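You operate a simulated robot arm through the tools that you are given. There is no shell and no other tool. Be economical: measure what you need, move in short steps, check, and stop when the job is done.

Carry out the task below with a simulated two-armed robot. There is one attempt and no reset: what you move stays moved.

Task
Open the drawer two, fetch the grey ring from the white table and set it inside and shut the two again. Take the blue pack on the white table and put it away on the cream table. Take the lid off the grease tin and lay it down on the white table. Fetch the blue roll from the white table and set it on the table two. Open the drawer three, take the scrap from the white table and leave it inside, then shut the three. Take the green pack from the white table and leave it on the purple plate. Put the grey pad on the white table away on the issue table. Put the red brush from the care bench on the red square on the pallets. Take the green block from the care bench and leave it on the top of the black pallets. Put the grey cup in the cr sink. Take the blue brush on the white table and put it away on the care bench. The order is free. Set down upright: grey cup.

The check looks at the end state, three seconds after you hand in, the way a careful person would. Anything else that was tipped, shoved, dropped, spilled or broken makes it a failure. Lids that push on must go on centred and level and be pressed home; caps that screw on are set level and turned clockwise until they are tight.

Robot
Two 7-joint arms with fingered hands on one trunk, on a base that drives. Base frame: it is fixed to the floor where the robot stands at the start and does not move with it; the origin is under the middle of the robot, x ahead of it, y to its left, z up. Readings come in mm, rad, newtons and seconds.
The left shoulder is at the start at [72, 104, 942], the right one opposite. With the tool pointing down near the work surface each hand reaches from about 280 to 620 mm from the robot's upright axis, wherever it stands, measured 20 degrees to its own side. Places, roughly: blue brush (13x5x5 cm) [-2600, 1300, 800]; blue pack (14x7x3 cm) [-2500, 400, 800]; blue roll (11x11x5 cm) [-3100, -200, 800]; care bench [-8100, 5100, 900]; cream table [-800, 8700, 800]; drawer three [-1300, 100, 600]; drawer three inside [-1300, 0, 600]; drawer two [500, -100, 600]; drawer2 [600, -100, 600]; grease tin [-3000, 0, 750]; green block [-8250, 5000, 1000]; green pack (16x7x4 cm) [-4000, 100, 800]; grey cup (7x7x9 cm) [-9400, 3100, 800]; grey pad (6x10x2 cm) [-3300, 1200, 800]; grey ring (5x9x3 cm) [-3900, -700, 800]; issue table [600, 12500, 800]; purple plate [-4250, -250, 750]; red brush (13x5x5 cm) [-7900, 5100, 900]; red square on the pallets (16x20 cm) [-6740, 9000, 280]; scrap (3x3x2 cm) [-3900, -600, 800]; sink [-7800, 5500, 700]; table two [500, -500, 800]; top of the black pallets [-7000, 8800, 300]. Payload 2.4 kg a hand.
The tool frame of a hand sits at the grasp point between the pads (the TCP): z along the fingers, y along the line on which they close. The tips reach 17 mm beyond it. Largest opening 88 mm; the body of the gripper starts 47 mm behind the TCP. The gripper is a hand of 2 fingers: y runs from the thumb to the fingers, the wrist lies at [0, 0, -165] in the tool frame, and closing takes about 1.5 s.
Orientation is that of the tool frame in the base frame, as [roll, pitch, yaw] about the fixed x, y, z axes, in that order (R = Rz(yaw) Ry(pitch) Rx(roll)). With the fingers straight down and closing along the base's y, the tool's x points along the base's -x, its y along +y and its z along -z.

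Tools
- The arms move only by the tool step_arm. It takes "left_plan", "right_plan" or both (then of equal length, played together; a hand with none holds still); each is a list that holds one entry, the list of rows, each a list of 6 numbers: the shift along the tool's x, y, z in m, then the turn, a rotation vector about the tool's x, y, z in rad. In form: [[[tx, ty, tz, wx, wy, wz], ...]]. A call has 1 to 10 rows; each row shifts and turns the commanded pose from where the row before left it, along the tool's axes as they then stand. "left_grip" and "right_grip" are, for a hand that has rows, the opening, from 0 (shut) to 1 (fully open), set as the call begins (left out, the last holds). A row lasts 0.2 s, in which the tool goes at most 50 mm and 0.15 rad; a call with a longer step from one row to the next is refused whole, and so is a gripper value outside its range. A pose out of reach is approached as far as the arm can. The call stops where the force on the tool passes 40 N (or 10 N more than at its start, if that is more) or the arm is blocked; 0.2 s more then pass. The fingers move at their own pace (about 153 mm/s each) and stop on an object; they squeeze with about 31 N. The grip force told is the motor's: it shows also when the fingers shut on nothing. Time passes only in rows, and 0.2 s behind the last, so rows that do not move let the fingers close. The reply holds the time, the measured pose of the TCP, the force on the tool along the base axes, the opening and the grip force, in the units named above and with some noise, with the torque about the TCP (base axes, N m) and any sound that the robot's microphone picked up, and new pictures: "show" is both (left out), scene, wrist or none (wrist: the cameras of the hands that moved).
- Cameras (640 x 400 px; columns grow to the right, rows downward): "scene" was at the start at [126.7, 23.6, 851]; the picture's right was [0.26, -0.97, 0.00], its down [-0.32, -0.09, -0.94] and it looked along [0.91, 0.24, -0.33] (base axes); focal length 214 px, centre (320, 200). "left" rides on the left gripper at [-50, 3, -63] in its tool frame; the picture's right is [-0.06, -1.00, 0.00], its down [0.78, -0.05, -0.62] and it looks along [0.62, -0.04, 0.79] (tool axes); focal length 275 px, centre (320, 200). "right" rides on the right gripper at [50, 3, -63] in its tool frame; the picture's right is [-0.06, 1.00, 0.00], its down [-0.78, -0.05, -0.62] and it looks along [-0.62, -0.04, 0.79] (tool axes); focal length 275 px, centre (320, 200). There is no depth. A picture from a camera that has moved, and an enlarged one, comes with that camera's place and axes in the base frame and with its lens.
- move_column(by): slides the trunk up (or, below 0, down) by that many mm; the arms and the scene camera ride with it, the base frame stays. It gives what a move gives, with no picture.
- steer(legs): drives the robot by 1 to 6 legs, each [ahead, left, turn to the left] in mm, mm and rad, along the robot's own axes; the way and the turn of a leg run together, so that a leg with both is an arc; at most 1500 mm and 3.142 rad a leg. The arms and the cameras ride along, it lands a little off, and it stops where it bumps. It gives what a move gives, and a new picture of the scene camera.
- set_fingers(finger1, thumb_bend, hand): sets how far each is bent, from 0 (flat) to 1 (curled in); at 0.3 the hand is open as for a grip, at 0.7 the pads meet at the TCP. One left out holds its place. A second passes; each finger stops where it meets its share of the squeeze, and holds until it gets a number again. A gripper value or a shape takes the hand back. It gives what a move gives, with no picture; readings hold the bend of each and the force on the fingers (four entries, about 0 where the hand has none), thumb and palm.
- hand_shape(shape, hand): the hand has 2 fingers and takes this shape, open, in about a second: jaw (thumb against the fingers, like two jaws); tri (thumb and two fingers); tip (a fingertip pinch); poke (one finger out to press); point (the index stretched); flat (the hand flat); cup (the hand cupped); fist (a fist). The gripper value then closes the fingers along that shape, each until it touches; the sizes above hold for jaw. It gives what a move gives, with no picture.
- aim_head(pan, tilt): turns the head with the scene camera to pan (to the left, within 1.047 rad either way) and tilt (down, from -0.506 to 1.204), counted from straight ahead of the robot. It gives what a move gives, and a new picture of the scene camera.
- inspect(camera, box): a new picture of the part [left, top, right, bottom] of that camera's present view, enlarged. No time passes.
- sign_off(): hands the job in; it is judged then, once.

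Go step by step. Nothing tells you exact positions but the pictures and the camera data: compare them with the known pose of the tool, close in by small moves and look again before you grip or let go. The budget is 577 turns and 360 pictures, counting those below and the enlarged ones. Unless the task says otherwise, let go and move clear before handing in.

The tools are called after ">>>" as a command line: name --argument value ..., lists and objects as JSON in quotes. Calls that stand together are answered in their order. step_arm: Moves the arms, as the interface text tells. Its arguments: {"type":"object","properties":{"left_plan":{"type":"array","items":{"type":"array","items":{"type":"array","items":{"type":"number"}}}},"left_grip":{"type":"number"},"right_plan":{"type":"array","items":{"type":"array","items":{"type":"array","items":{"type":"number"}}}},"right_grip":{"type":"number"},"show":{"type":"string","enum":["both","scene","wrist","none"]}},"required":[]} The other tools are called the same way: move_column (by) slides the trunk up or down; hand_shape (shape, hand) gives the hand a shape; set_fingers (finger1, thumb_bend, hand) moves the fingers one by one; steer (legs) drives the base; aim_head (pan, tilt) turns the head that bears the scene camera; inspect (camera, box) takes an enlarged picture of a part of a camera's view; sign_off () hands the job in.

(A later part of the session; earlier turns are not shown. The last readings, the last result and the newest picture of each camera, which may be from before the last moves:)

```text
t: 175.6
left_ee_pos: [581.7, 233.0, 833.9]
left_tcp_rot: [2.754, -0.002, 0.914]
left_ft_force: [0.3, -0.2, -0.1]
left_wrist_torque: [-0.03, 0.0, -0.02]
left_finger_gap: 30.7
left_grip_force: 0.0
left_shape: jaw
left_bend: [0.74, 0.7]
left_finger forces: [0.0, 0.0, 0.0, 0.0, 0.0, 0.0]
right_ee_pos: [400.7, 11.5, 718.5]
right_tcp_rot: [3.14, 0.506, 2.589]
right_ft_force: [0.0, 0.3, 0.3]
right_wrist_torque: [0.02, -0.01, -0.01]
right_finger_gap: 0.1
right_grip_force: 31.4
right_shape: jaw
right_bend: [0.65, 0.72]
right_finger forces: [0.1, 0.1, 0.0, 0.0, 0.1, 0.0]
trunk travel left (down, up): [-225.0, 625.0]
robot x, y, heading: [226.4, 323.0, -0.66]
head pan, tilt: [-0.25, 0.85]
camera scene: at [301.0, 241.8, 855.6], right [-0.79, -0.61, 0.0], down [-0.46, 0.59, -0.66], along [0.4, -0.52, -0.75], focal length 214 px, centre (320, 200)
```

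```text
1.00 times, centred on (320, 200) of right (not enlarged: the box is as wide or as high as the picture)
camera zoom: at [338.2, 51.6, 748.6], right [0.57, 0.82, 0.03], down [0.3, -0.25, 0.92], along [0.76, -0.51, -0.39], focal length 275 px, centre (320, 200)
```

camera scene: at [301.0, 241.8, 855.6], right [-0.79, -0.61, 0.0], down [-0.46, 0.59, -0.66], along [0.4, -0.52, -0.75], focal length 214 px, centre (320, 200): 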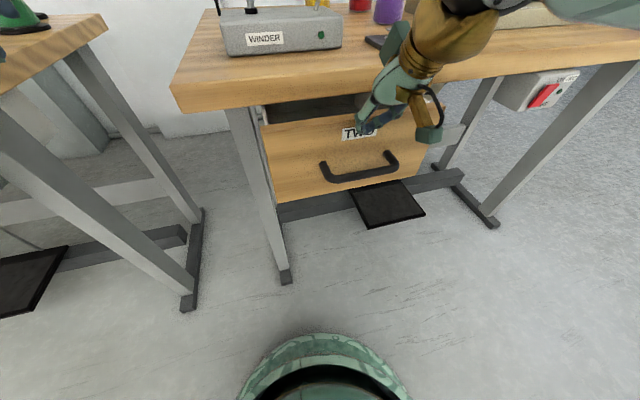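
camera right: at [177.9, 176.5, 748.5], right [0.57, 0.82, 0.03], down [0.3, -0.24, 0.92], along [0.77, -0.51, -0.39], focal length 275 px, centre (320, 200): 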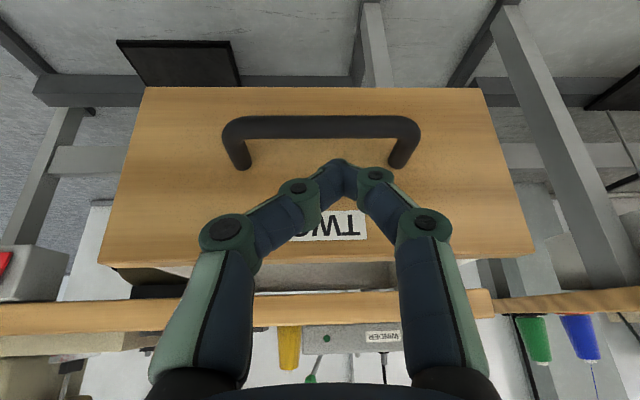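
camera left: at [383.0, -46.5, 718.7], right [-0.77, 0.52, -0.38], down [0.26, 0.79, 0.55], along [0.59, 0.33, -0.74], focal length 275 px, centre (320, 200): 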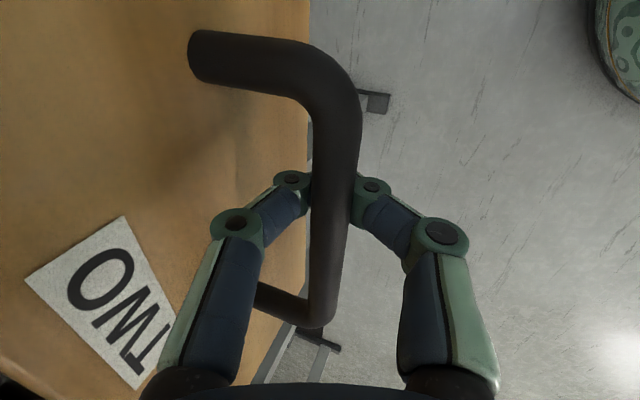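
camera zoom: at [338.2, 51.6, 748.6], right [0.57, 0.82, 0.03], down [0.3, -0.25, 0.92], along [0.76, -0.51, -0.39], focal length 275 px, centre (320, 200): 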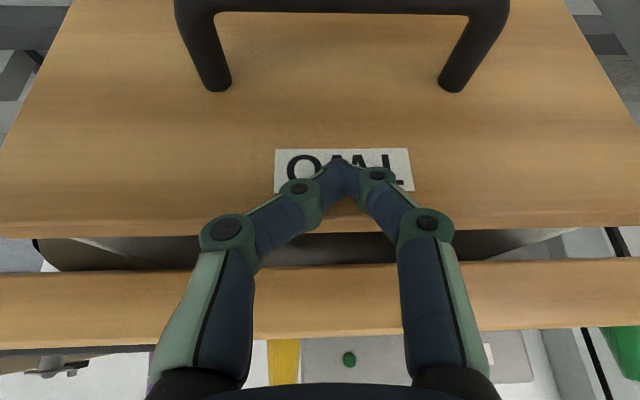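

>>> step_arm --right_plan '[[[-0.0088, 0, 0.0048, 0, 0, 0], [-0.0088, 0, 0.0048, 0, 0, 0], [-0.0088, 0, 0.0048, 0, 0, 0], [-0.0044, 0, 0.0024, 0, 0, 0], [-0.0044, 0, 0.0024, 0, 0, 0], [-0.0044, 0, 0.0024, 0, 0, 0], [-0.0044, 0, 0.0024, 0, 0, 0]]]'

```text
t: 177.2
left_ee_pos: [582.4, 234.0, 833.1]
left_tcp_rot: [2.755, -0.002, 0.91]
left_ft_force: [0.2, -0.7, 0.0]
left_wrist_torque: [-0.03, 0.01, 0.02]
left_finger_gap: 30.9
left_grip_force: 0.0
left_shape: jaw
left_bend: [0.74, 0.7]
left_finger forces: [0.0, 0.0, 0.0, 0.0, 0.1, 0.0]
right_ee_pos: [441.2, -17.7, 719.6]
right_tcp_rot: [3.14, 0.504, 2.589]
right_ft_force: [-1.1, 0.1, -0.7]
right_wrist_torque: [0.04, 0.01, 0.02]
right_finger_gap: 0.0
right_grip_force: 30.9
right_shape: jaw
right_bend: [0.65, 0.72]
right_finger forces: [0.0, 0.0, 0.0, 0.1, 0.0, 0.0]
trunk travel left (down, up): [-225.0, 625.0]
robot x, y, heading: [225.1, 328.7, -0.664]
head pan, tilt: [-0.25, 0.85]
camera scene: at [301.0, 241.7, 855.6], right [-0.79, -0.61, 0.0], down [-0.46, 0.59, -0.66], along [0.4, -0.52, -0.75], focal length 214 px, centre (320, 200)
camera right: at [380.8, 24.7, 749.3], right [0.57, 0.82, 0.03], down [0.3, -0.25, 0.92], along [0.77, -0.51, -0.39], focal length 275 px, centre (320, 200)
```

scene: 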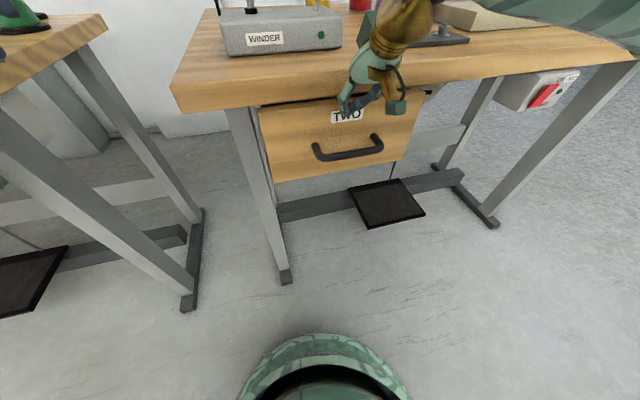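
right: 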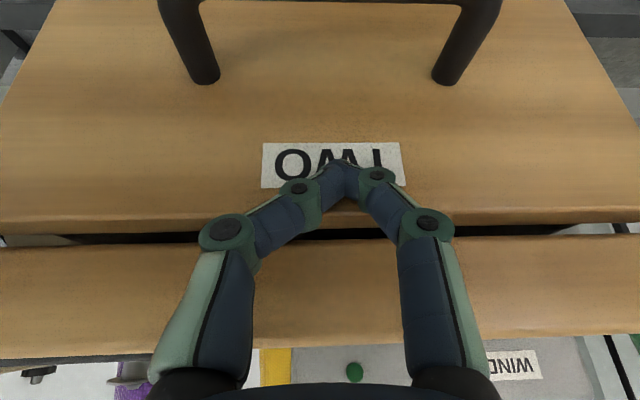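

Nearly shut; keep pushing until it stops.

>>> step_arm --right_plan '[[[-0.0044, 0, 0.0024, 0, 0, 0], [-0.0044, 0, 0.0024, 0, 0, 0], [-0.0044, 0, 0.0024, 0, 0, 0], [-0.0044, 0, 0.0024, 0, 0, 0], [-0.0044, 0, 0.0024, 0, 0, 0]]]'

```text
t: 178.3
left_ee_pos: [578.3, 234.9, 834.5]
left_tcp_rot: [2.752, -0.001, 0.909]
left_ft_force: [-0.4, 0.0, -0.4]
left_wrist_torque: [0.01, -0.02, 0.02]
left_finger_gap: 30.5
left_grip_force: 0.1
left_shape: jaw
left_bend: [0.74, 0.7]
left_finger forces: [0.0, 0.0, 0.1, 0.1, 0.0, 0.1]
right_ee_pos: [457.8, -23.3, 717.3]
right_tcp_rot: [-3.141, 0.489, 2.594]
right_ft_force: [-11.8, 8.2, 0.4]
right_wrist_torque: [0.13, 0.14, 0.11]
right_finger_gap: 0.1
right_grip_force: 31.1
right_shape: jaw
right_bend: [0.71, 0.72]
right_finger forces: [0.0, 0.0, 0.0, 0.0, 0.1, 0.1]
trunk travel left (down, up): [-225.0, 625.0]
robot x, y, heading: [226.7, 324.5, -0.66]
head pan, tilt: [-0.25, 0.85]
stopped in row 5 (right hand): the force on the tool passed its limit at 46 N (the readings are from after the stop); the commanded pose is now the measured one
camera scene: at [299.3, 242.6, 855.8], right [-0.79, -0.61, 0.0], down [-0.46, 0.59, -0.66], along [0.4, -0.52, -0.75], focal length 214 px, centre (320, 200)
camera right: at [394.9, 17.2, 747.4], right [0.57, 0.82, 0.03], down [0.32, -0.25, 0.91], along [0.76, -0.51, -0.4], focal length 275 px, centre (320, 200)
```

scene: 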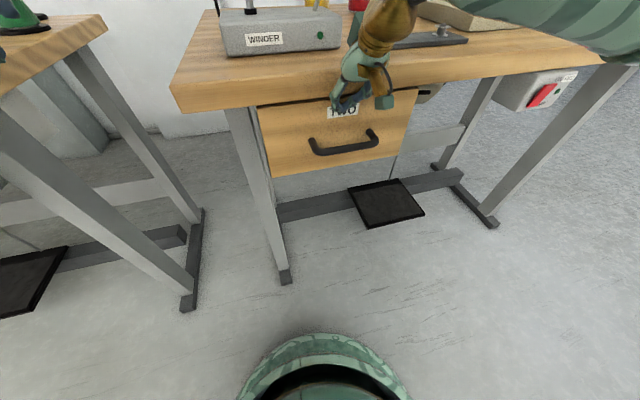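
right: 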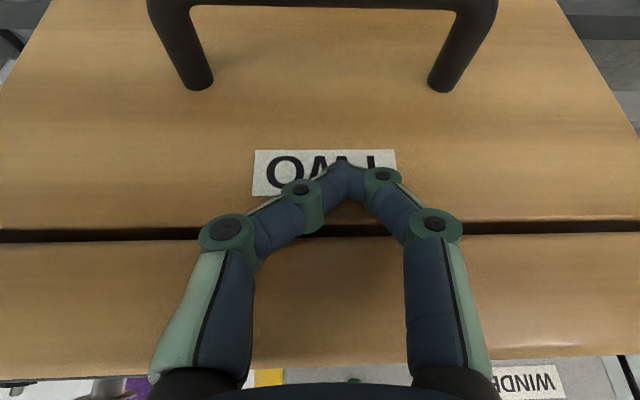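

Drawer two is shut against its stop. I'll retract the hand, back off, and restore both hands to straight down.

>>> step_arm --right_plan '[[[0.035, 0, -0.019, 0, 0, 0], [0.035, 0, -0.019, 0, 0, 0], [0, 0, 0, 0, 0.125, 0], [0, 0, 0, 0, 0.125, 0], [0, 0, 0, 0, 0.125, 0], [0, 0, 0, 0, 0.115, 0], [0, 0, -0.045, 0, 0, 0], [0, 0, -0.045, 0, 0, 0], [0, 0, -0.045, 0, 0, 0]]]' --left_plan '[[[0, 0, -0.02, 0, 0, 0], [0, 0, -0.02, 0, 0, 0], [0, 0, 0, 0.13, 0, 0], [0, 0, 0, 0.13, 0, 0], [0, 0, 0, 0.13, 0, 0], [0, 0, 0, 0, 0, -0.15], [0, 0, 0, 0, 0, -0.15], [0, 0, 0, 0, 0, -0.15], [0, 0, 0, 0, 0, -0.15]]]' --right_grip 1 --left_grip 1 --show "none"

>>> step_arm --left_plan '[[[0, 0, 0, 0, 0, -0.15], [0, 0, 0, 0, 0, -0.15], [0, 0, 0, 0, 0, -0.15], [0, 0, 0, 0, 0, -0.15], [0, 0, 0, 0, 0, -0.15], [0, 0, 0, 0, 0, -0.15], [0, 0, 0, 0, 0, -0.07]]]' --show "none"

>>> steer --legs '[[-250, 0, 0]]'

```text
t: 180.3
left_ee_pos: [578.7, 233.8, 872.5]
left_tcp_rot: [-3.141, -0.002, 1.512]
left_ft_force: [-0.2, 0.1, -0.8]
left_wrist_torque: [0.01, 0.0, -0.02]
left_finger_gap: 87.9
left_grip_force: 0.1
left_shape: jaw
left_bend: [0.3, 0.3]
left_finger forces: [0.1, 0.0, 0.0, 0.1, 0.0, 0.1]
left hand out of reach, approached as far as the arm can: row 1, 2
right_ee_pos: [390.0, 14.8, 851.6]
right_tcp_rot: [3.141, 0.001, 2.593]
right_ft_force: [0.1, -0.1, -0.2]
right_wrist_torque: [0.02, 0.02, 0.03]
right_finger_gap: 88.1
right_grip_force: 0.1
right_shape: jaw
right_bend: [0.3, 0.3]
right_finger forces: [0.0, 0.0, 0.0, 0.1, 0.1, 0.0]
trunk travel left (down, up): [-225.0, 625.0]
robot x, y, heading: [225.2, 321.7, -0.664]
head pan, tilt: [-0.25, 0.85]
```

```text
t: 181.9
left_ee_pos: [577.3, 234.5, 870.8]
left_tcp_rot: [3.141, -0.002, 2.481]
left_ft_force: [0.8, -0.7, 0.9]
left_wrist_torque: [-0.02, 0.0, 0.02]
left_finger_gap: 88.0
left_grip_force: 0.1
left_shape: jaw
left_bend: [0.3, 0.3]
left_finger forces: [0.1, 0.1, 0.0, 0.1, 0.1, 0.1]
right_ee_pos: [389.6, 16.6, 851.2]
right_tcp_rot: [-3.14, 0.001, 2.593]
right_ft_force: [-0.9, 0.4, -0.4]
right_wrist_torque: [-0.01, -0.04, 0.03]
right_finger_gap: 88.0
right_grip_force: 0.0
right_shape: jaw
right_bend: [0.3, 0.3]
right_finger forces: [0.0, 0.0, 0.0, 0.1, 0.1, 0.0]
trunk travel left (down, up): [-225.0, 625.0]
robot x, y, heading: [229.4, 328.7, -0.668]
head pan, tilt: [-0.25, 0.85]
```

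```text
t: 183.8
left_ee_pos: [380.2, 388.8, 871.7]
left_tcp_rot: [3.139, -0.001, 2.48]
left_ft_force: [-0.1, -0.5, -0.1]
left_wrist_torque: [0.0, 0.01, 0.03]
left_finger_gap: 87.6
left_grip_force: 0.1
left_shape: jaw
left_bend: [0.3, 0.3]
left_finger forces: [0.1, 0.0, 0.1, 0.1, 0.0, 0.0]
right_ee_pos: [192.1, 170.3, 852.2]
right_tcp_rot: [-3.14, 0.0, 2.592]
right_ft_force: [0.8, -0.4, 0.4]
right_wrist_torque: [0.02, 0.03, 0.04]
right_finger_gap: 88.1
right_grip_force: 0.1
right_shape: jaw
right_bend: [0.3, 0.3]
right_finger forces: [0.0, 0.0, 0.0, 0.0, 0.1, 0.0]
trunk travel left (down, up): [-225.0, 625.0]
robot x, y, heading: [30.8, 480.4, -0.669]
head pan, tilt: [-0.25, 0.85]
camera scene: at [102.1, 396.8, 855.6], right [-0.79, -0.61, 0.0], down [-0.46, 0.59, -0.66], along [0.4, -0.52, -0.75], focal length 214 px, centre (320, 200)
```

scene: 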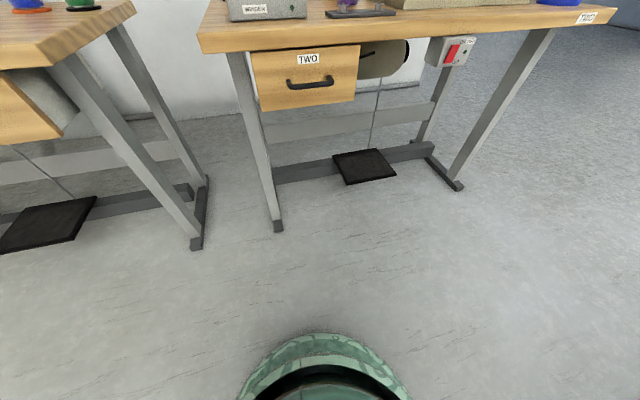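

Drawer two is shut flush. Now raise the trunk and drive back to the far end of the white table for the scrap and green pack.

>>> move_column --by 150

>>> steer --legs '[[-389, 361, 0], [0, 0, 1.563], [-702, 1022, 0], [-1150, 0, 0], [-1150, 0, 0], [-1050, 0, 0]]'

```text
t: 185.5
left_ee_pos: [378.7, 389.6, 1022.6]
left_tcp_rot: [3.14, -0.002, 2.481]
left_ft_force: [0.3, -0.4, 0.4]
left_wrist_torque: [0.0, -0.05, 0.01]
left_finger_gap: 87.9
left_grip_force: 0.2
left_shape: jaw
left_bend: [0.3, 0.3]
left_finger forces: [0.0, 0.1, 0.0, 0.0, 0.1, 0.0]
right_ee_pos: [192.6, 171.3, 1001.7]
right_tcp_rot: [-3.141, -0.001, 2.595]
right_ft_force: [0.4, -0.3, 0.0]
right_wrist_torque: [-0.01, 0.0, 0.0]
right_finger_gap: 87.8
right_grip_force: 0.1
right_shape: jaw
right_bend: [0.3, 0.3]
right_finger forces: [0.1, 0.0, 0.1, 0.0, 0.0, 0.0]
trunk travel left (down, up): [-375.0, 475.0]
robot x, y, heading: [27.3, 484.2, -0.665]
head pan, tilt: [-0.25, 0.85]
```

```text
t: 214.1
left_ee_pos: [-3253.4, -1188.3, 1023.0]
left_tcp_rot: [3.14, -0.002, -2.243]
left_ft_force: [-0.2, 0.7, -0.5]
left_wrist_torque: [0.01, -0.03, -0.06]
left_finger_gap: 87.9
left_grip_force: 0.1
left_shape: jaw
left_bend: [0.3, 0.3]
left_finger forces: [0.1, 0.0, 0.0, 0.1, 0.0, 0.1]
right_ee_pos: [-3036.9, -1379.0, 1001.6]
right_tcp_rot: [-3.141, 0.002, -2.129]
right_ft_force: [-0.9, 0.6, 0.7]
right_wrist_torque: [-0.02, -0.02, 0.01]
right_finger_gap: 88.1
right_grip_force: 0.1
right_shape: jaw
right_bend: [0.3, 0.3]
right_finger forces: [0.0, 0.0, 0.0, 0.0, 0.0, 0.0]
trunk travel left (down, up): [-375.0, 475.0]
robot x, y, heading: [-3354.6, -1537.8, 0.9]
head pan, tilt: [-0.25, 0.85]
camera scene: at [-3269.6, -1468.8, 1005.9], right [0.6, -0.8, 0.0], down [-0.6, -0.45, -0.66], along [0.53, 0.4, -0.75], focal length 214 px, centre (320, 200)
```

scene: 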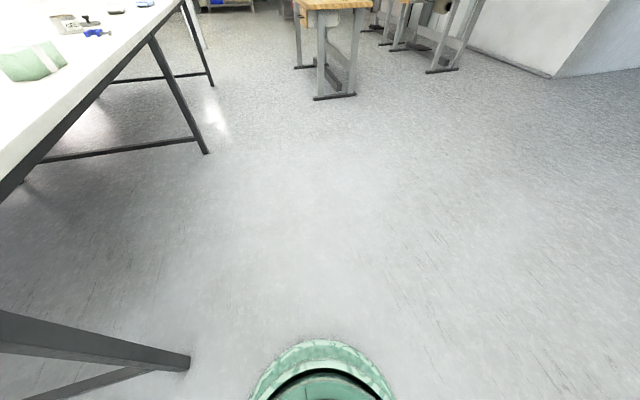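

>>> steer --legs '[[-95, 0, 0], [0, 1150, 0], [0, 770, 0], [740, 0, 0], [0, 0, -1.58]]'

>>> aim_head --pan 0.0 --tilt 0.8

```text
t: 232.0
left_ee_pos: [-4082.3, 68.9, 1022.0]
left_tcp_rot: [3.14, -0.002, 2.455]
left_ft_force: [0.6, 0.2, 0.3]
left_wrist_torque: [0.02, -0.01, 0.02]
left_finger_gap: 87.8
left_grip_force: 0.2
left_shape: jaw
left_bend: [0.3, 0.3]
left_finger forces: [0.0, 0.0, 0.0, 0.0, 0.0, 0.1]
right_ee_pos: [-4273.2, -145.6, 1002.8]
right_tcp_rot: [-3.141, 0.001, 2.566]
right_ft_force: [0.3, 0.3, 0.1]
right_wrist_torque: [-0.02, 0.01, -0.02]
right_finger_gap: 88.2
right_grip_force: 0.1
right_shape: jaw
right_bend: [0.3, 0.3]
right_finger forces: [0.0, 0.0, 0.1, 0.0, 0.0, 0.1]
trunk travel left (down, up): [-375.0, 475.0]
robot x, y, heading: [-4429.3, 170.8, -0.691]
head pan, tilt: [-0.25, 0.85]
camera scene: at [-4362.5, 87.0, 1005.9], right [-0.81, -0.59, 0.0], down [-0.44, 0.61, -0.66], along [0.39, -0.53, -0.75], focal length 214 px, centre (320, 200)
```

scene: 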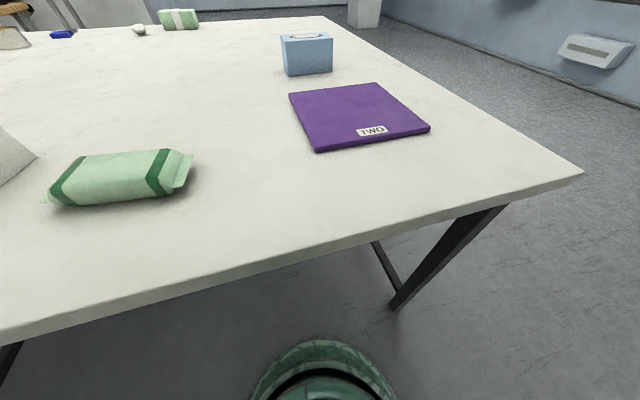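

```text
t: 232.8
left_ee_pos: [-4082.0, 68.3, 1022.0]
left_tcp_rot: [3.141, -0.001, 2.453]
left_ft_force: [-0.2, 0.3, -0.3]
left_wrist_torque: [0.01, 0.0, 0.01]
left_finger_gap: 87.9
left_grip_force: 0.1
left_shape: jaw
left_bend: [0.3, 0.3]
left_finger forces: [0.0, 0.0, 0.0, 0.1, 0.0, 0.0]
right_ee_pos: [-4274.0, -144.9, 1001.8]
right_tcp_rot: [-3.141, 0.001, 2.567]
right_ft_force: [-1.2, 0.6, 0.0]
right_wrist_torque: [0.01, 0.01, 0.01]
right_finger_gap: 88.2
right_grip_force: 0.0
right_shape: jaw
right_bend: [0.3, 0.3]
right_finger forces: [0.0, 0.1, 0.0, 0.0, 0.0, 0.0]
trunk travel left (down, up): [-375.0, 475.0]
robot x, y, heading: [-4432.3, 166.8, -0.692]
head pan, tilt: [0.0, 0.799]
camera scene: at [-4346.4, 98.8, 1009.9], right [-0.64, -0.77, 0.0], down [-0.55, 0.46, -0.7], along [0.54, -0.44, -0.72], focal length 214 px, centre (320, 200)
```

scene: 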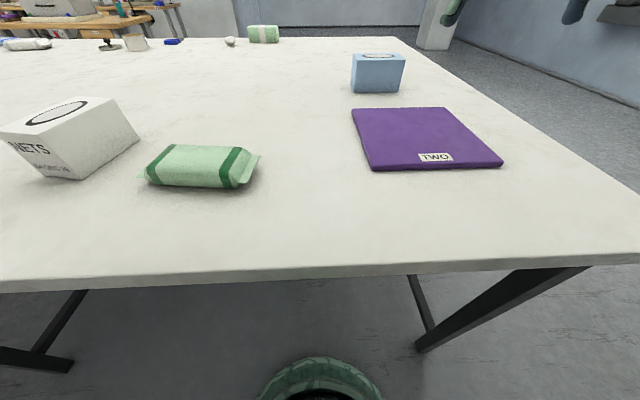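

The green pack is at about [-4057,73], long axis roughly sideways. I'll turn the left hand 84° so it closes across the 7 cm width.

>>> step_arm --left_plan '[[[0, 0, 0, 0, 0, 0.1468], [0, 0, 0, 0, 0, 0.1468], [0, 0, 0, 0, 0, 0.1468], [0, 0, 0, 0, 0, 0.1468], [0, 0, 0, 0, 0, 0.1468], [0, 0, 0, 0, 0, 0.1468], [0, 0, 0, 0, 0, 0.1468], [0, 0, 0, 0, 0, 0.1468], [0, 0, 0, 0, 0, 0.1468], [0, 0, 0, 0, 0, 0.1468]]]' --left_grip 1 --show "none"

>>> step_arm --left_plan '[[[0.017, 0.017, 0.03, 0, 0, 0], [0, 0, 0.04, 0, 0, 0], [0, 0, 0.04, 0, 0, 0]]]' --show "wrist"

```text
t: 234.9
left_ee_pos: [-4082.0, 69.6, 1021.0]
left_tcp_rot: [-3.141, -0.002, 0.981]
left_ft_force: [0.0, 0.1, 0.1]
left_wrist_torque: [-0.01, 0.0, 0.04]
left_finger_gap: 88.0
left_grip_force: 0.1
left_shape: jaw
left_bend: [0.3, 0.3]
left_finger forces: [0.0, 0.0, 0.0, 0.0, 0.0, 0.0]
right_ee_pos: [-4273.2, -144.8, 1000.8]
right_tcp_rot: [3.141, 0.002, 2.566]
right_ft_force: [-0.4, -0.9, -0.4]
right_wrist_torque: [0.03, 0.0, -0.01]
right_finger_gap: 87.8
right_grip_force: 0.1
right_shape: jaw
right_bend: [0.3, 0.3]
right_finger forces: [0.0, 0.0, 0.0, 0.0, 0.0, 0.0]
trunk travel left (down, up): [-375.0, 475.0]
robot x, y, heading: [-4434.2, 173.5, -0.686]
head pan, tilt: [0.0, 0.799]
```

```text
t: 235.8
left_ee_pos: [-4059.8, 73.0, 912.7]
left_tcp_rot: [-3.14, 0.0, 0.986]
left_ft_force: [0.0, 0.0, 1.0]
left_wrist_torque: [-0.03, -0.04, -0.02]
left_finger_gap: 87.8
left_grip_force: 0.0
left_shape: jaw
left_bend: [0.3, 0.3]
left_finger forces: [0.1, 0.1, 0.0, 0.0, 0.0, 0.0]
right_ee_pos: [-4274.7, -145.2, 1001.6]
right_tcp_rot: [3.141, -0.001, 2.569]
right_ft_force: [0.2, 0.0, -0.9]
right_wrist_torque: [-0.01, 0.0, 0.03]
right_finger_gap: 87.8
right_grip_force: 0.0
right_shape: jaw
right_bend: [0.3, 0.3]
right_finger forces: [0.1, 0.0, 0.0, 0.0, 0.0, 0.0]
trunk travel left (down, up): [-375.0, 475.0]
robot x, y, heading: [-4428.9, 173.0, -0.689]
head pan, tilt: [0.0, 0.799]
camera left: at [-4083.2, 28.5, 976.4], right [-0.87, 0.5, 0.0], down [0.39, 0.68, 0.62], along [0.31, 0.54, -0.78], focal length 275 px, centre (320, 200)
```

left: 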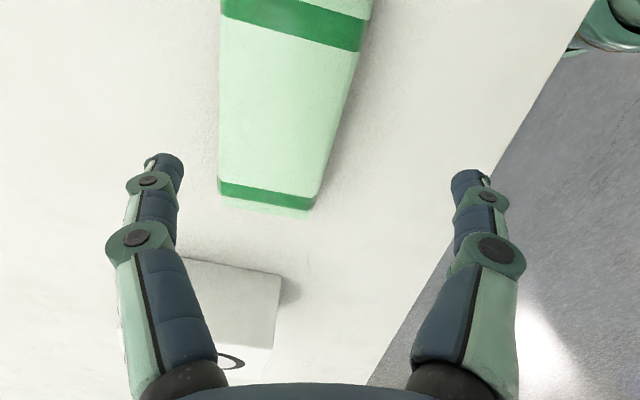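

>>> step_arm --left_plan '[[[-0.002, 0.022, 0, 0, 0, 0], [0, 0, 0.015, 0, 0, 0.14]]]' --show "wrist"

```text
t: 236.3
left_ee_pos: [-4042.1, 61.4, 895.5]
left_tcp_rot: [-3.139, -0.001, 0.844]
left_ft_force: [-0.1, -0.1, -0.5]
left_wrist_torque: [-0.01, -0.01, -0.01]
left_finger_gap: 87.9
left_grip_force: 0.1
left_shape: jaw
left_bend: [0.3, 0.3]
left_finger forces: [0.1, 0.0, 0.0, 0.0, 0.0, 0.0]
right_ee_pos: [-4273.4, -145.7, 1001.6]
right_tcp_rot: [3.142, 0.0, 2.568]
right_ft_force: [-0.4, -0.2, -0.7]
right_wrist_torque: [-0.04, -0.02, 0.0]
right_finger_gap: 88.1
right_grip_force: 0.0
right_shape: jaw
right_bend: [0.3, 0.3]
right_finger forces: [0.0, 0.1, 0.0, 0.0, 0.0, 0.1]
trunk travel left (down, up): [-375.0, 475.0]
robot x, y, heading: [-4427.8, 174.7, -0.688]
head pan, tilt: [0.0, 0.799]
camera left: at [-4070.6, 20.0, 960.2], right [-0.79, 0.62, 0.0], down [0.48, 0.62, 0.62], along [0.38, 0.49, -0.78], focal length 275 px, centre (320, 200)
```

left: 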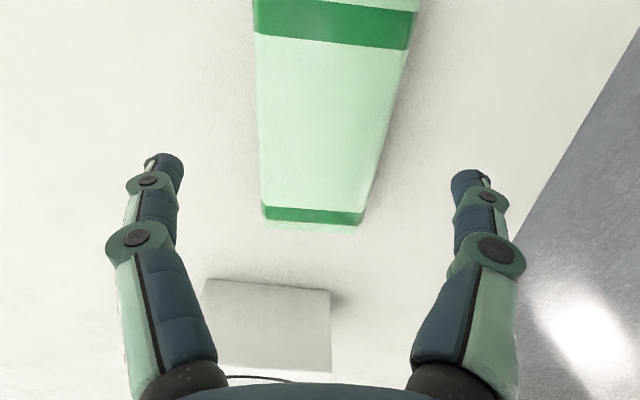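

>>> step_arm --left_plan '[[[0.01, 0, 0.02, 0, 0, 0.05], [0, 0, 0.02, 0, 0, 0], [0, 0, 0.015, 0, 0, 0]]]' --show "wrist"

```text
t: 237.2
left_ee_pos: [-4033.9, 67.6, 842.7]
left_tcp_rot: [-3.14, -0.002, 0.796]
left_ft_force: [1.1, -1.1, 0.0]
left_wrist_torque: [0.02, 0.0, -0.02]
left_finger_gap: 88.2
left_grip_force: 0.1
left_shape: jaw
left_bend: [0.3, 0.3]
left_finger forces: [0.1, 0.0, 0.0, 0.0, 0.1, 0.1]
right_ee_pos: [-4273.9, -144.6, 1002.0]
right_tcp_rot: [-3.141, 0.0, 2.569]
right_ft_force: [0.3, 1.1, 0.1]
right_wrist_torque: [0.02, -0.01, 0.01]
right_finger_gap: 88.2
right_grip_force: 0.1
right_shape: jaw
right_bend: [0.3, 0.3]
right_finger forces: [0.1, 0.1, 0.0, 0.1, 0.0, 0.1]
trunk travel left (down, up): [-375.0, 475.0]
robot x, y, heading: [-4428.9, 173.5, -0.688]
head pan, tilt: [0.0, 0.799]
camera left: at [-4065.3, 28.4, 907.0], right [-0.76, 0.65, 0.0], down [0.51, 0.59, 0.62], along [0.4, 0.47, -0.78], focal length 275 px, centre (320, 200)
```

left: 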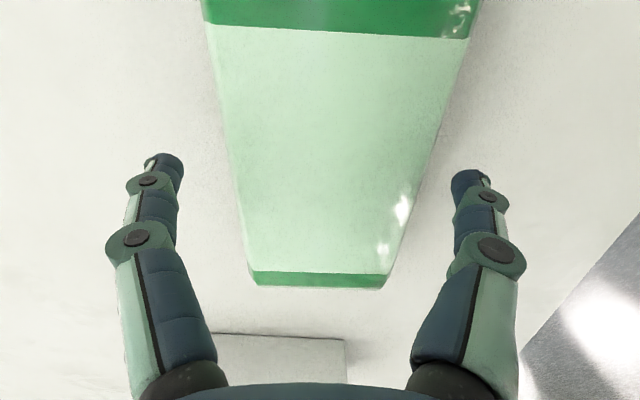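

>>> step_arm --left_plan '[[[0, -0.001, 0.017, 0, 0, 0]]]' --show "none"

>>> step_arm --left_plan '[[[0, 0, 0, 0, 0, 0], [0, 0, 0, 0, 0, 0], [0, 0, 0, 0, 0, 0], [0, 0, 0, 0, 0, 0]]]' --left_grip 0 --show "none"

>>> step_arm --left_plan '[[[0, 0, -0.02, 0, 0, 0], [0, 0, -0.04, 0, 0, 0], [0, 0, -0.04, 0, 0, 0]]]' --show "both"

```text
t: 237.6
left_ee_pos: [-4034.6, 69.3, 825.4]
left_tcp_rot: [-3.138, -0.002, 0.797]
left_ft_force: [-0.3, -0.1, 0.1]
left_wrist_torque: [0.06, -0.01, 0.02]
left_finger_gap: 87.9
left_grip_force: 0.1
left_shape: jaw
left_bend: [0.3, 0.3]
left_finger forces: [0.0, 0.0, 0.0, 0.0, 0.0, 0.0]
right_ee_pos: [-4275.3, -145.7, 1001.4]
right_tcp_rot: [-3.141, 0.001, 2.567]
right_ft_force: [-1.0, 0.5, 0.1]
right_wrist_torque: [0.01, 0.02, -0.02]
right_finger_gap: 88.1
right_grip_force: 0.2
right_shape: jaw
right_bend: [0.3, 0.3]
right_finger forces: [0.1, 0.0, 0.0, 0.0, 0.0, 0.0]
trunk travel left (down, up): [-375.0, 475.0]
robot x, y, heading: [-4432.9, 171.5, -0.69]
head pan, tilt: [0.0, 0.799]
```

```text
t: 238.6
left_ee_pos: [-4035.2, 67.4, 825.8]
left_tcp_rot: [-3.14, -0.002, 0.793]
left_ft_force: [-0.7, 0.9, 0.1]
left_wrist_torque: [-0.01, 0.02, -0.01]
left_finger_gap: 61.4
left_grip_force: 31.0
left_shape: jaw
left_bend: [0.71, 0.6]
left_finger forces: [25.9, 0.0, 0.1, 0.0, 25.9, 0.0]
right_ee_pos: [-4274.3, -144.6, 1000.6]
right_tcp_rot: [3.141, 0.0, 2.568]
right_ft_force: [-0.1, 0.7, -0.4]
right_wrist_torque: [0.02, 0.02, 0.01]
right_finger_gap: 87.9
right_grip_force: 0.0
right_shape: jaw
right_bend: [0.3, 0.3]
right_finger forces: [0.0, 0.0, 0.1, 0.0, 0.0, 0.1]
trunk travel left (down, up): [-375.0, 475.0]
robot x, y, heading: [-4429.6, 168.3, -0.69]
head pan, tilt: [0.0, 0.799]
```

```text
t: 239.3
left_ee_pos: [-4034.9, 66.7, 926.6]
left_tcp_rot: [-3.138, -0.004, 0.798]
left_ft_force: [0.8, -0.4, -0.7]
left_wrist_torque: [0.0, 0.0, 0.02]
left_finger_gap: 61.7
left_grip_force: 31.2
left_shape: jaw
left_bend: [0.71, 0.6]
left_finger forces: [25.9, 0.1, 0.0, 0.0, 25.9, 0.1]
right_ee_pos: [-4275.3, -145.1, 1001.7]
right_tcp_rot: [-3.14, 0.002, 2.567]
right_ft_force: [0.0, 0.2, -0.1]
right_wrist_torque: [0.04, 0.01, 0.0]
right_finger_gap: 88.0
right_grip_force: 0.2
right_shape: jaw
right_bend: [0.3, 0.3]
right_finger forces: [0.1, 0.0, 0.0, 0.0, 0.1, 0.0]
trunk travel left (down, up): [-375.0, 475.0]
robot x, y, heading: [-4430.7, 169.5, -0.685]
head pan, tilt: [0.0, 0.799]
camera scene: at [-4346.4, 98.8, 1009.9], right [-0.64, -0.77, 0.0], down [-0.55, 0.46, -0.7], along [0.54, -0.44, -0.72], focal length 214 px, centre (320, 200)
camera left: at [-4066.5, 28.3, 990.6], right [-0.76, 0.65, 0.0], down [0.51, 0.59, 0.62], along [0.4, 0.47, -0.78], focal length 275 px, centre (320, 200)
```

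scene: 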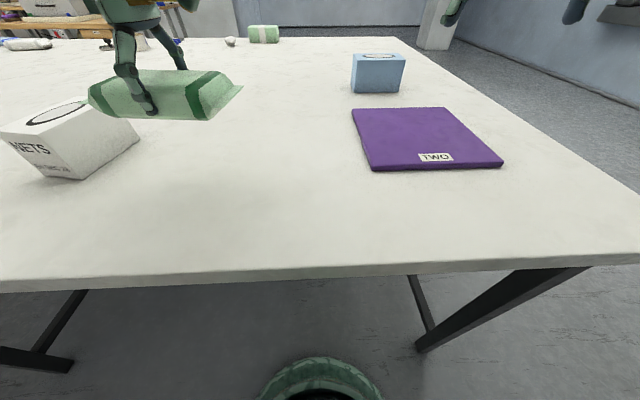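
left: 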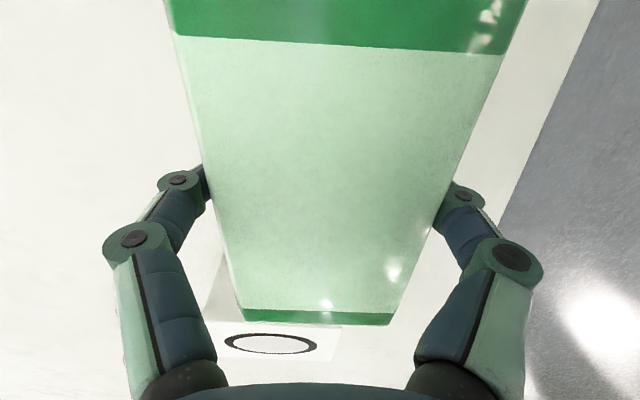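

Pack held. Plate centre is about [-4175,-265]; shift the robot right and slightly ahead.

>>> steer --legs '[[50, -345, 0]]'

```text
t: 241.6
left_ee_pos: [-4212.9, -189.7, 928.3]
left_tcp_rot: [-3.141, -0.003, 0.832]
left_ft_force: [0.1, 0.1, -0.4]
left_wrist_torque: [-0.04, 0.0, -0.01]
left_finger_gap: 61.7
left_grip_force: 30.8
left_shape: jaw
left_bend: [0.71, 0.6]
left_finger forces: [25.8, 0.0, 0.0, 0.0, 26.0, 0.0]
right_ee_pos: [-4444.6, -409.8, 1002.4]
right_tcp_rot: [3.14, 0.001, 2.601]
right_ft_force: [0.3, 0.3, -0.1]
right_wrist_torque: [0.0, 0.01, 0.0]
right_finger_gap: 88.0
right_grip_force: 0.1
right_shape: jaw
right_bend: [0.3, 0.3]
right_finger forces: [0.0, 0.0, 0.0, 0.0, 0.0, 0.1]
trunk travel left (down, up): [-375.0, 475.0]
robot x, y, heading: [-4610.9, -102.1, -0.652]
head pan, tilt: [0.0, 0.799]
camera scene: at [-4525.3, -168.5, 1010.1], right [-0.61, -0.79, 0.0], down [-0.57, 0.44, -0.7], along [0.55, -0.42, -0.72], focal length 214 px, centre (320, 200)
```

scene: 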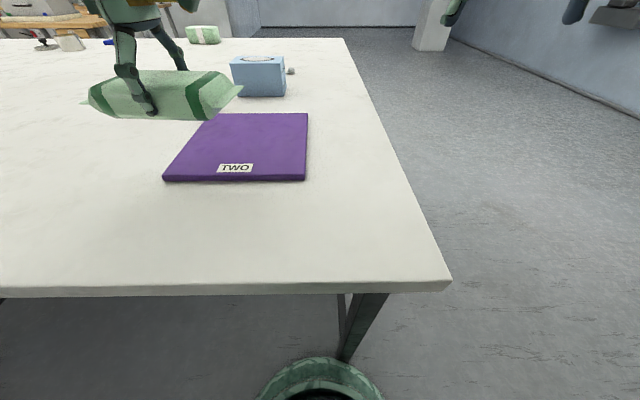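

>>> step_arm --left_plan '[[[-0.022, 0.04, 0, 0, 0, 0], [-0.022, 0.04, 0, 0, 0, 0], [0, 0, 0.04, 0, 0, 0], [0, 0, 0.038, 0, 0, 0]]]' --show "scene"

```text
t: 242.6
left_ee_pos: [-4181.3, -275.8, 847.9]
left_tcp_rot: [-3.139, 0.001, 0.828]
left_ft_force: [0.8, -0.4, 0.4]
left_wrist_torque: [0.05, 0.03, 0.02]
left_finger_gap: 61.7
left_grip_force: 31.1
left_shape: jaw
left_bend: [0.71, 0.6]
left_finger forces: [25.7, 0.0, 0.0, 0.1, 25.9, 0.0]
right_ee_pos: [-4445.2, -409.5, 1001.7]
right_tcp_rot: [3.142, 0.002, 2.602]
right_ft_force: [0.2, 0.9, -0.5]
right_wrist_torque: [-0.02, 0.03, 0.01]
right_finger_gap: 88.2
right_grip_force: 0.1
right_shape: jaw
right_bend: [0.3, 0.3]
right_finger forces: [0.0, 0.1, 0.1, 0.1, 0.0, 0.1]
trunk travel left (down, up): [-375.0, 475.0]
robot x, y, heading: [-4614.8, -99.9, -0.656]
head pan, tilt: [0.0, 0.799]
camera scene: at [-4524.7, -168.0, 1009.9], right [-0.61, -0.79, 0.0], down [-0.57, 0.44, -0.7], along [0.55, -0.42, -0.72], focal length 214 px, centre (320, 200)
```

scene: 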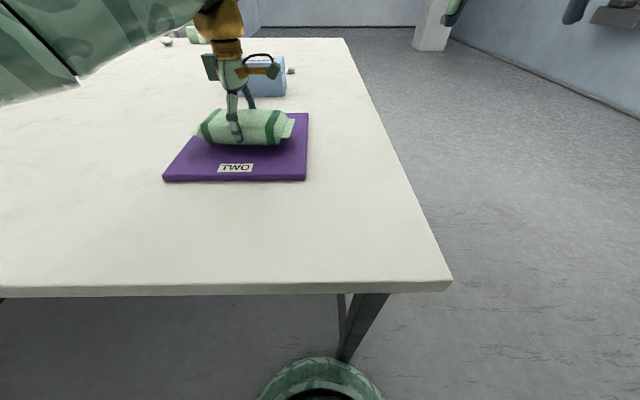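

>>> step_arm --left_plan '[[[0, -0.008, 0.004, 0, 0, 0], [0, 0, 0.004, 0, 0, 0], [0, 0, 0.003, 0, 0, 0], [0, 0, 0.002, 0, 0, 0]]]' --show "none"

```text
t: 243.6
left_ee_pos: [-4187.8, -270.7, 836.9]
left_tcp_rot: [3.14, -0.001, 0.833]
left_ft_force: [0.2, 0.4, 10.9]
left_wrist_torque: [0.07, 0.05, 0.01]
left_finger_gap: 60.5
left_grip_force: 30.9
left_shape: jaw
left_bend: [0.71, 0.6]
left_finger forces: [26.9, 0.0, 0.0, 0.0, 26.4, 0.0]
right_ee_pos: [-4444.1, -408.4, 1002.0]
right_tcp_rot: [3.141, 0.001, 2.602]
right_ft_force: [-0.1, -0.4, 0.5]
right_wrist_torque: [0.02, 0.01, 0.02]
right_finger_gap: 88.4
right_grip_force: 0.1
right_shape: jaw
right_bend: [0.3, 0.3]
right_finger forces: [0.0, 0.0, 0.0, 0.1, 0.0, 0.0]
trunk travel left (down, up): [-375.0, 475.0]
robot x, y, heading: [-4608.5, -101.5, -0.653]
head pan, tilt: [0.0, 0.799]
```

>>> step_arm --left_plan '[[[0, 0, 0, 0, 0, 0], [0, 0, 0, 0, 0, 0], [0, 0, 0, 0, 0, 0], [0, 0, -0.02, 0, 0, 0], [0, 0, -0.04, 0, 0, 0], [0, 0, -0.045, 0, 0, 0], [0, 0, -0.045, 0, 0, 0], [0, 0, -0.02, 0, 0, -0.14], [0, 0, 0, 0, 0, -0.15], [0, 0, 0, 0, 0, -0.15]]]' --left_grip 1 --show "scene"

>>> step_arm --left_plan '[[[0, 0, 0, 0, 0, -0.15], [0, 0, 0, 0, 0, -0.15], [0, 0, 0, 0, 0, -0.15], [0, 0, 0, 0, 0, -0.15], [0, 0, 0, 0, 0, -0.15], [0, 0, 0, 0, 0, -0.15], [0, 0, 0, 0, 0, -0.15], [0, 0, 0, 0, 0, -0.13]]]' --show "none"

```text
t: 245.8
left_ee_pos: [-4187.5, -270.9, 1005.6]
left_tcp_rot: [-3.139, -0.003, 1.272]
left_ft_force: [-0.9, -0.3, 0.0]
left_wrist_torque: [0.01, -0.02, -0.01]
left_finger_gap: 87.5
left_grip_force: 0.0
left_shape: jaw
left_bend: [0.3, 0.3]
left_finger forces: [0.0, 0.0, 0.0, 0.0, 0.0, 0.1]
right_ee_pos: [-4444.3, -409.3, 1002.8]
right_tcp_rot: [-3.141, 0.003, 2.604]
right_ft_force: [0.4, 0.5, 0.3]
right_wrist_torque: [-0.03, -0.03, 0.02]
right_finger_gap: 88.0
right_grip_force: 0.0
right_shape: jaw
right_bend: [0.3, 0.3]
right_finger forces: [0.0, 0.0, 0.0, 0.0, 0.0, 0.0]
trunk travel left (down, up): [-375.0, 475.0]
robot x, y, heading: [-4611.4, -97.5, -0.658]
head pan, tilt: [0.0, 0.799]
camera scene: at [-4524.8, -168.0, 1009.9], right [-0.61, -0.79, 0.0], down [-0.57, 0.44, -0.7], along [0.55, -0.42, -0.72], focal length 214 px, centre (320, 200)
```

scene: 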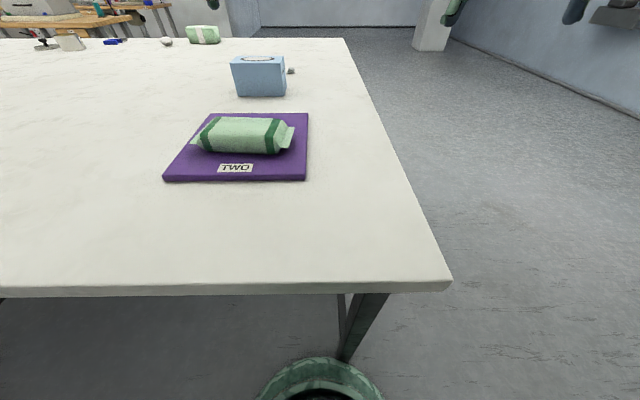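

```text
t: 247.6
left_ee_pos: [-4189.5, -270.5, 1005.6]
left_tcp_rot: [3.138, 0.0, 2.452]
left_ft_force: [0.1, 0.6, 0.2]
left_wrist_torque: [0.0, 0.0, 0.04]
left_finger_gap: 87.7
left_grip_force: 0.0
left_shape: jaw
left_bend: [0.3, 0.3]
left_finger forces: [0.1, 0.0, 0.0, 0.0, 0.1, 0.0]
right_ee_pos: [-4442.7, -408.9, 1001.3]
right_tcp_rot: [3.141, 0.003, 2.602]
right_ft_force: [0.6, -0.3, 0.6]
right_wrist_torque: [0.01, 0.01, -0.01]
right_finger_gap: 88.3
right_grip_force: 0.0
right_shape: jaw
right_bend: [0.3, 0.3]
right_finger forces: [0.1, 0.0, 0.0, 0.0, 0.0, 0.0]
trunk travel left (down, up): [-375.0, 475.0]
robot x, y, heading: [-4609.4, -100.1, -0.657]
head pan, tilt: [0.0, 0.799]
```

Green pack is on the plate. Next the scrap: drive round to the short end and face it.

>>> steer --legs '[[0, -405, 0], [720, 0, -0.02], [0, 0, 1.57]]'

>>> aim_head --pan -0.3 --tilt 0.75

```text
t: 248.3
left_ee_pos: [-4189.1, -270.8, 1004.9]
left_tcp_rot: [3.14, -0.004, 2.455]
left_ft_force: [0.2, -1.1, -0.4]
left_wrist_torque: [-0.01, -0.03, 0.02]
left_finger_gap: 88.1
left_grip_force: 0.1
left_shape: jaw
left_bend: [0.3, 0.3]
left_finger forces: [0.1, 0.0, 0.0, 0.0, 0.0, 0.1]
right_ee_pos: [-4444.7, -409.9, 1000.8]
right_tcp_rot: [-3.141, 0.0, 2.604]
right_ft_force: [0.0, 1.0, -0.7]
right_wrist_torque: [0.0, -0.02, 0.0]
right_finger_gap: 88.2
right_grip_force: 0.0
right_shape: jaw
right_bend: [0.3, 0.3]
right_finger forces: [0.0, 0.0, 0.1, 0.0, 0.1, 0.0]
trunk travel left (down, up): [-375.0, 475.0]
robot x, y, heading: [-4614.6, -100.8, -0.648]
head pan, tilt: [0.0, 0.799]
stopped in leg 1: the robot was blocked; the commanded pose is now the measured one
camera scene: at [-4525.4, -168.5, 1009.9], right [-0.61, -0.8, 0.0], down [-0.57, 0.43, -0.7], along [0.55, -0.42, -0.72], focal length 214 px, centre (320, 200)
```

scene: 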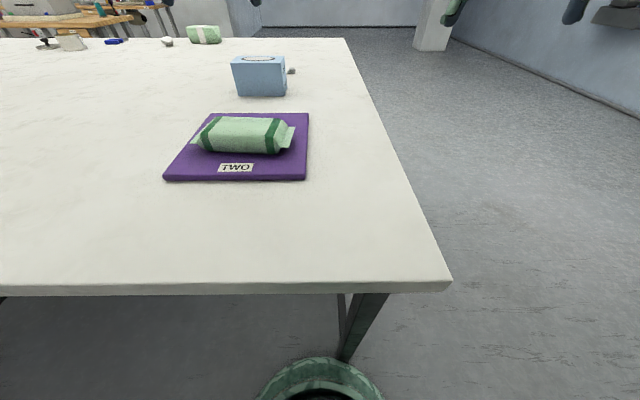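

```text
t: 249.1
left_ee_pos: [-4189.2, -270.8, 1004.6]
left_tcp_rot: [3.14, -0.003, 2.457]
left_ft_force: [-0.3, 0.1, -0.1]
left_wrist_torque: [0.01, -0.03, 0.0]
left_finger_gap: 87.9
left_grip_force: 0.0
left_shape: jaw
left_bend: [0.3, 0.3]
left_finger forces: [0.1, 0.0, 0.1, 0.0, 0.1, 0.0]
right_ee_pos: [-4443.0, -409.3, 1001.1]
right_tcp_rot: [3.141, 0.002, 2.607]
right_ft_force: [0.4, 0.1, 0.6]
right_wrist_torque: [-0.03, 0.02, -0.02]
right_finger_gap: 87.9
right_grip_force: 0.1
right_shape: jaw
right_bend: [0.3, 0.3]
right_finger forces: [0.0, 0.1, 0.1, 0.0, 0.0, 0.1]
trunk travel left (down, up): [-375.0, 475.0]
robot x, y, heading: [-4614.7, -99.9, -0.654]
head pan, tilt: [-0.3, 0.75]
camera scene: at [-4541.4, -187.1, 1013.9], right [-0.81, -0.58, 0.0], down [-0.4, 0.56, -0.73], along [0.43, -0.59, -0.68], focal length 214 px, centre (320, 200)
```

scene: 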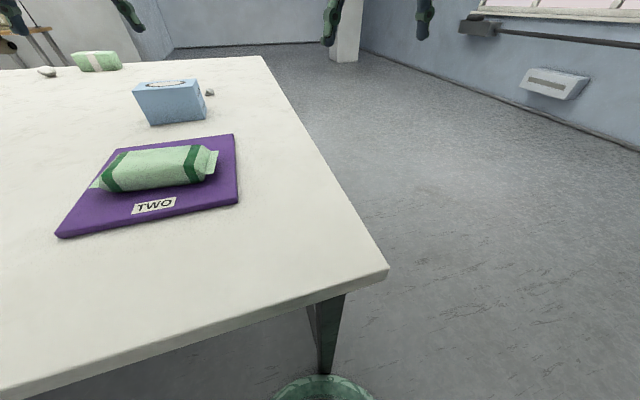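

The base touched near the table leg; back off first, then go around.

>>> steer --legs '[[-150, 0, 0], [0, -440, 0], [870, 0, -0.025], [0, 0, 1.57]]'

```text
t: 260.7
left_ee_pos: [-4130.6, -479.5, 1004.1]
left_tcp_rot: [3.14, 0.0, -2.307]
left_ft_force: [0.0, 0.5, 0.6]
left_wrist_torque: [0.05, 0.0, 0.0]
left_finger_gap: 87.8
left_grip_force: 0.2
left_shape: jaw
left_bend: [0.3, 0.3]
left_finger forces: [0.1, 0.1, 0.0, 0.0, 0.0, 0.1]
right_ee_pos: [-4003.8, -742.0, 1002.0]
right_tcp_rot: [3.141, 0.002, -2.159]
right_ft_force: [0.2, -0.4, -0.1]
right_wrist_torque: [0.02, 0.01, 0.0]
right_finger_gap: 88.1
right_grip_force: 0.1
right_shape: jaw
right_bend: [0.3, 0.3]
right_finger forces: [0.0, 0.1, 0.0, 0.0, 0.0, 0.0]
trunk travel left (down, up): [-375.0, 475.0]
robot x, y, heading: [-4322.1, -895.4, 0.866]
head pan, tilt: [-0.3, 0.75]
camera scene: at [-4233.0, -825.9, 1013.9], right [0.54, -0.84, 0.0], down [-0.57, -0.37, -0.73], along [0.62, 0.39, -0.68], focal length 214 px, centre (320, 200)
```

scene: 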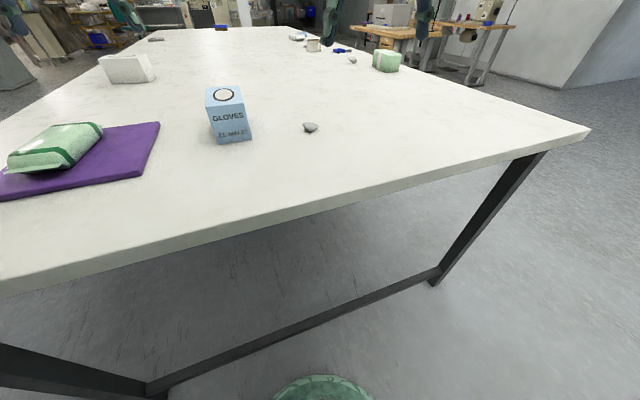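

Scrap is at about [-3864,-566]. Bring the right hand over it.

>>> step_arm --right_plan '[[[-0.045, -0.004, 0.01, 0, 0, 0], [-0.045, -0.004, 0.01, 0, 0, 0], [-0.045, -0.004, 0.015, 0, 0, 0], [-0.045, -0.004, 0.015, 0, 0, 0], [-0.044, -0.003, 0.015, 0, 0, 0], [0, 0, 0.04, 0, 0, 0]]]' --show "wrist"

```text
t: 262.1
left_ee_pos: [-4129.2, -480.2, 1005.0]
left_tcp_rot: [3.141, -0.003, -2.309]
left_ft_force: [-0.5, 1.4, -0.3]
left_wrist_torque: [-0.01, 0.01, -0.04]
left_finger_gap: 88.2
left_grip_force: 0.1
left_shape: jaw
left_bend: [0.3, 0.3]
left_finger forces: [0.1, 0.0, 0.0, 0.1, 0.0, 0.1]
right_ee_pos: [-3863.2, -566.5, 899.0]
right_tcp_rot: [-3.14, 0.001, -2.157]
right_ft_force: [0.0, -0.5, 0.6]
right_wrist_torque: [0.01, -0.05, 0.04]
right_finger_gap: 88.3
right_grip_force: 0.0
right_shape: jaw
right_bend: [0.3, 0.3]
right_finger forces: [0.0, 0.1, 0.0, 0.1, 0.1, 0.1]
trunk travel left (down, up): [-375.0, 475.0]
robot x, y, heading: [-4316.8, -893.4, 0.866]
head pan, tilt: [-0.3, 0.75]
camera right: at [-3893.9, -606.4, 960.8], right [-0.8, 0.6, 0.0], down [0.47, 0.63, 0.62], along [0.37, 0.49, -0.78], focal length 275 px, centre (320, 200)
```

right: 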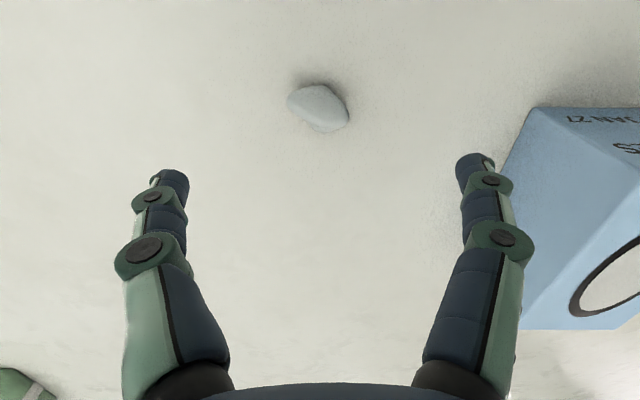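

>>> step_arm --right_plan '[[[-0.003, 0, 0.03, 0, 0, 0], [0, 0, 0.03, 0, 0, 0], [0, 0, 0.015, 0, 0, 0]]]' --show "wrist"

>>> step_arm --right_plan '[[[0, 0, 0, 0, 0, 0], [0, 0, 0, 0, 0, 0], [0, 0, 0, 0, 0, 0], [0, 0, 0, 0, 0, 0]]]' --right_grip 0 --show "none"

```text
t: 262.9
left_ee_pos: [-4129.1, -480.1, 1004.8]
left_tcp_rot: [3.141, -0.004, -2.307]
left_ft_force: [1.0, 0.4, 0.6]
left_wrist_torque: [-0.01, -0.01, -0.03]
left_finger_gap: 87.9
left_grip_force: 0.1
left_shape: jaw
left_bend: [0.3, 0.3]
left_finger forces: [0.1, 0.1, 0.0, 0.1, 0.1, 0.0]
right_ee_pos: [-3867.1, -573.8, 823.0]
right_tcp_rot: [3.142, 0.002, -2.16]
right_ft_force: [-0.5, -0.8, -0.4]
right_wrist_torque: [-0.01, -0.01, -0.01]
right_finger_gap: 88.0
right_grip_force: 0.1
right_shape: jaw
right_bend: [0.3, 0.3]
right_finger forces: [0.0, 0.0, 0.0, 0.1, 0.1, 0.1]
right hand out of reach, approached as far as the arm can: row 2, 3
trunk travel left (down, up): [-375.0, 475.0]
robot x, y, heading: [-4317.2, -893.2, 0.871]
head pan, tilt: [-0.3, 0.75]
camera right: at [-3898.0, -613.8, 885.6], right [-0.8, 0.61, 0.0], down [0.48, 0.62, 0.62], along [0.37, 0.49, -0.78], focal length 275 px, centre (320, 200)
```

right: 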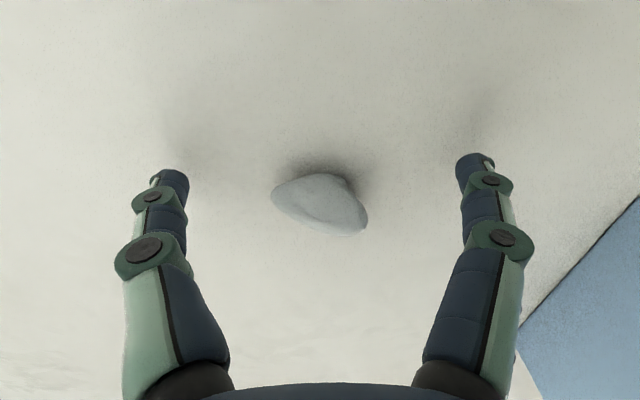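

```text
t: 263.9
left_ee_pos: [-4129.4, -478.9, 1005.1]
left_tcp_rot: [3.14, -0.001, -2.31]
left_ft_force: [-0.8, -0.3, -1.2]
left_wrist_torque: [-0.03, -0.03, 0.01]
left_finger_gap: 87.6
left_grip_force: 0.0
left_shape: jaw
left_bend: [0.3, 0.3]
left_finger forces: [0.1, 0.1, 0.1, 0.0, 0.0, 0.1]
right_ee_pos: [-3867.4, -574.9, 823.6]
right_tcp_rot: [3.139, 0.002, -2.161]
right_ft_force: [0.3, 0.1, -1.4]
right_wrist_torque: [-0.01, 0.02, -0.03]
right_finger_gap: 0.0
right_grip_force: 30.8
right_shape: jaw
right_bend: [0.62, 0.72]
right_finger forces: [0.0, 0.0, 0.1, 0.1, 0.0, 0.1]
trunk travel left (down, up): [-375.0, 475.0]
robot x, y, heading: [-4321.0, -890.5, 0.865]
head pan, tilt: [-0.3, 0.75]
```

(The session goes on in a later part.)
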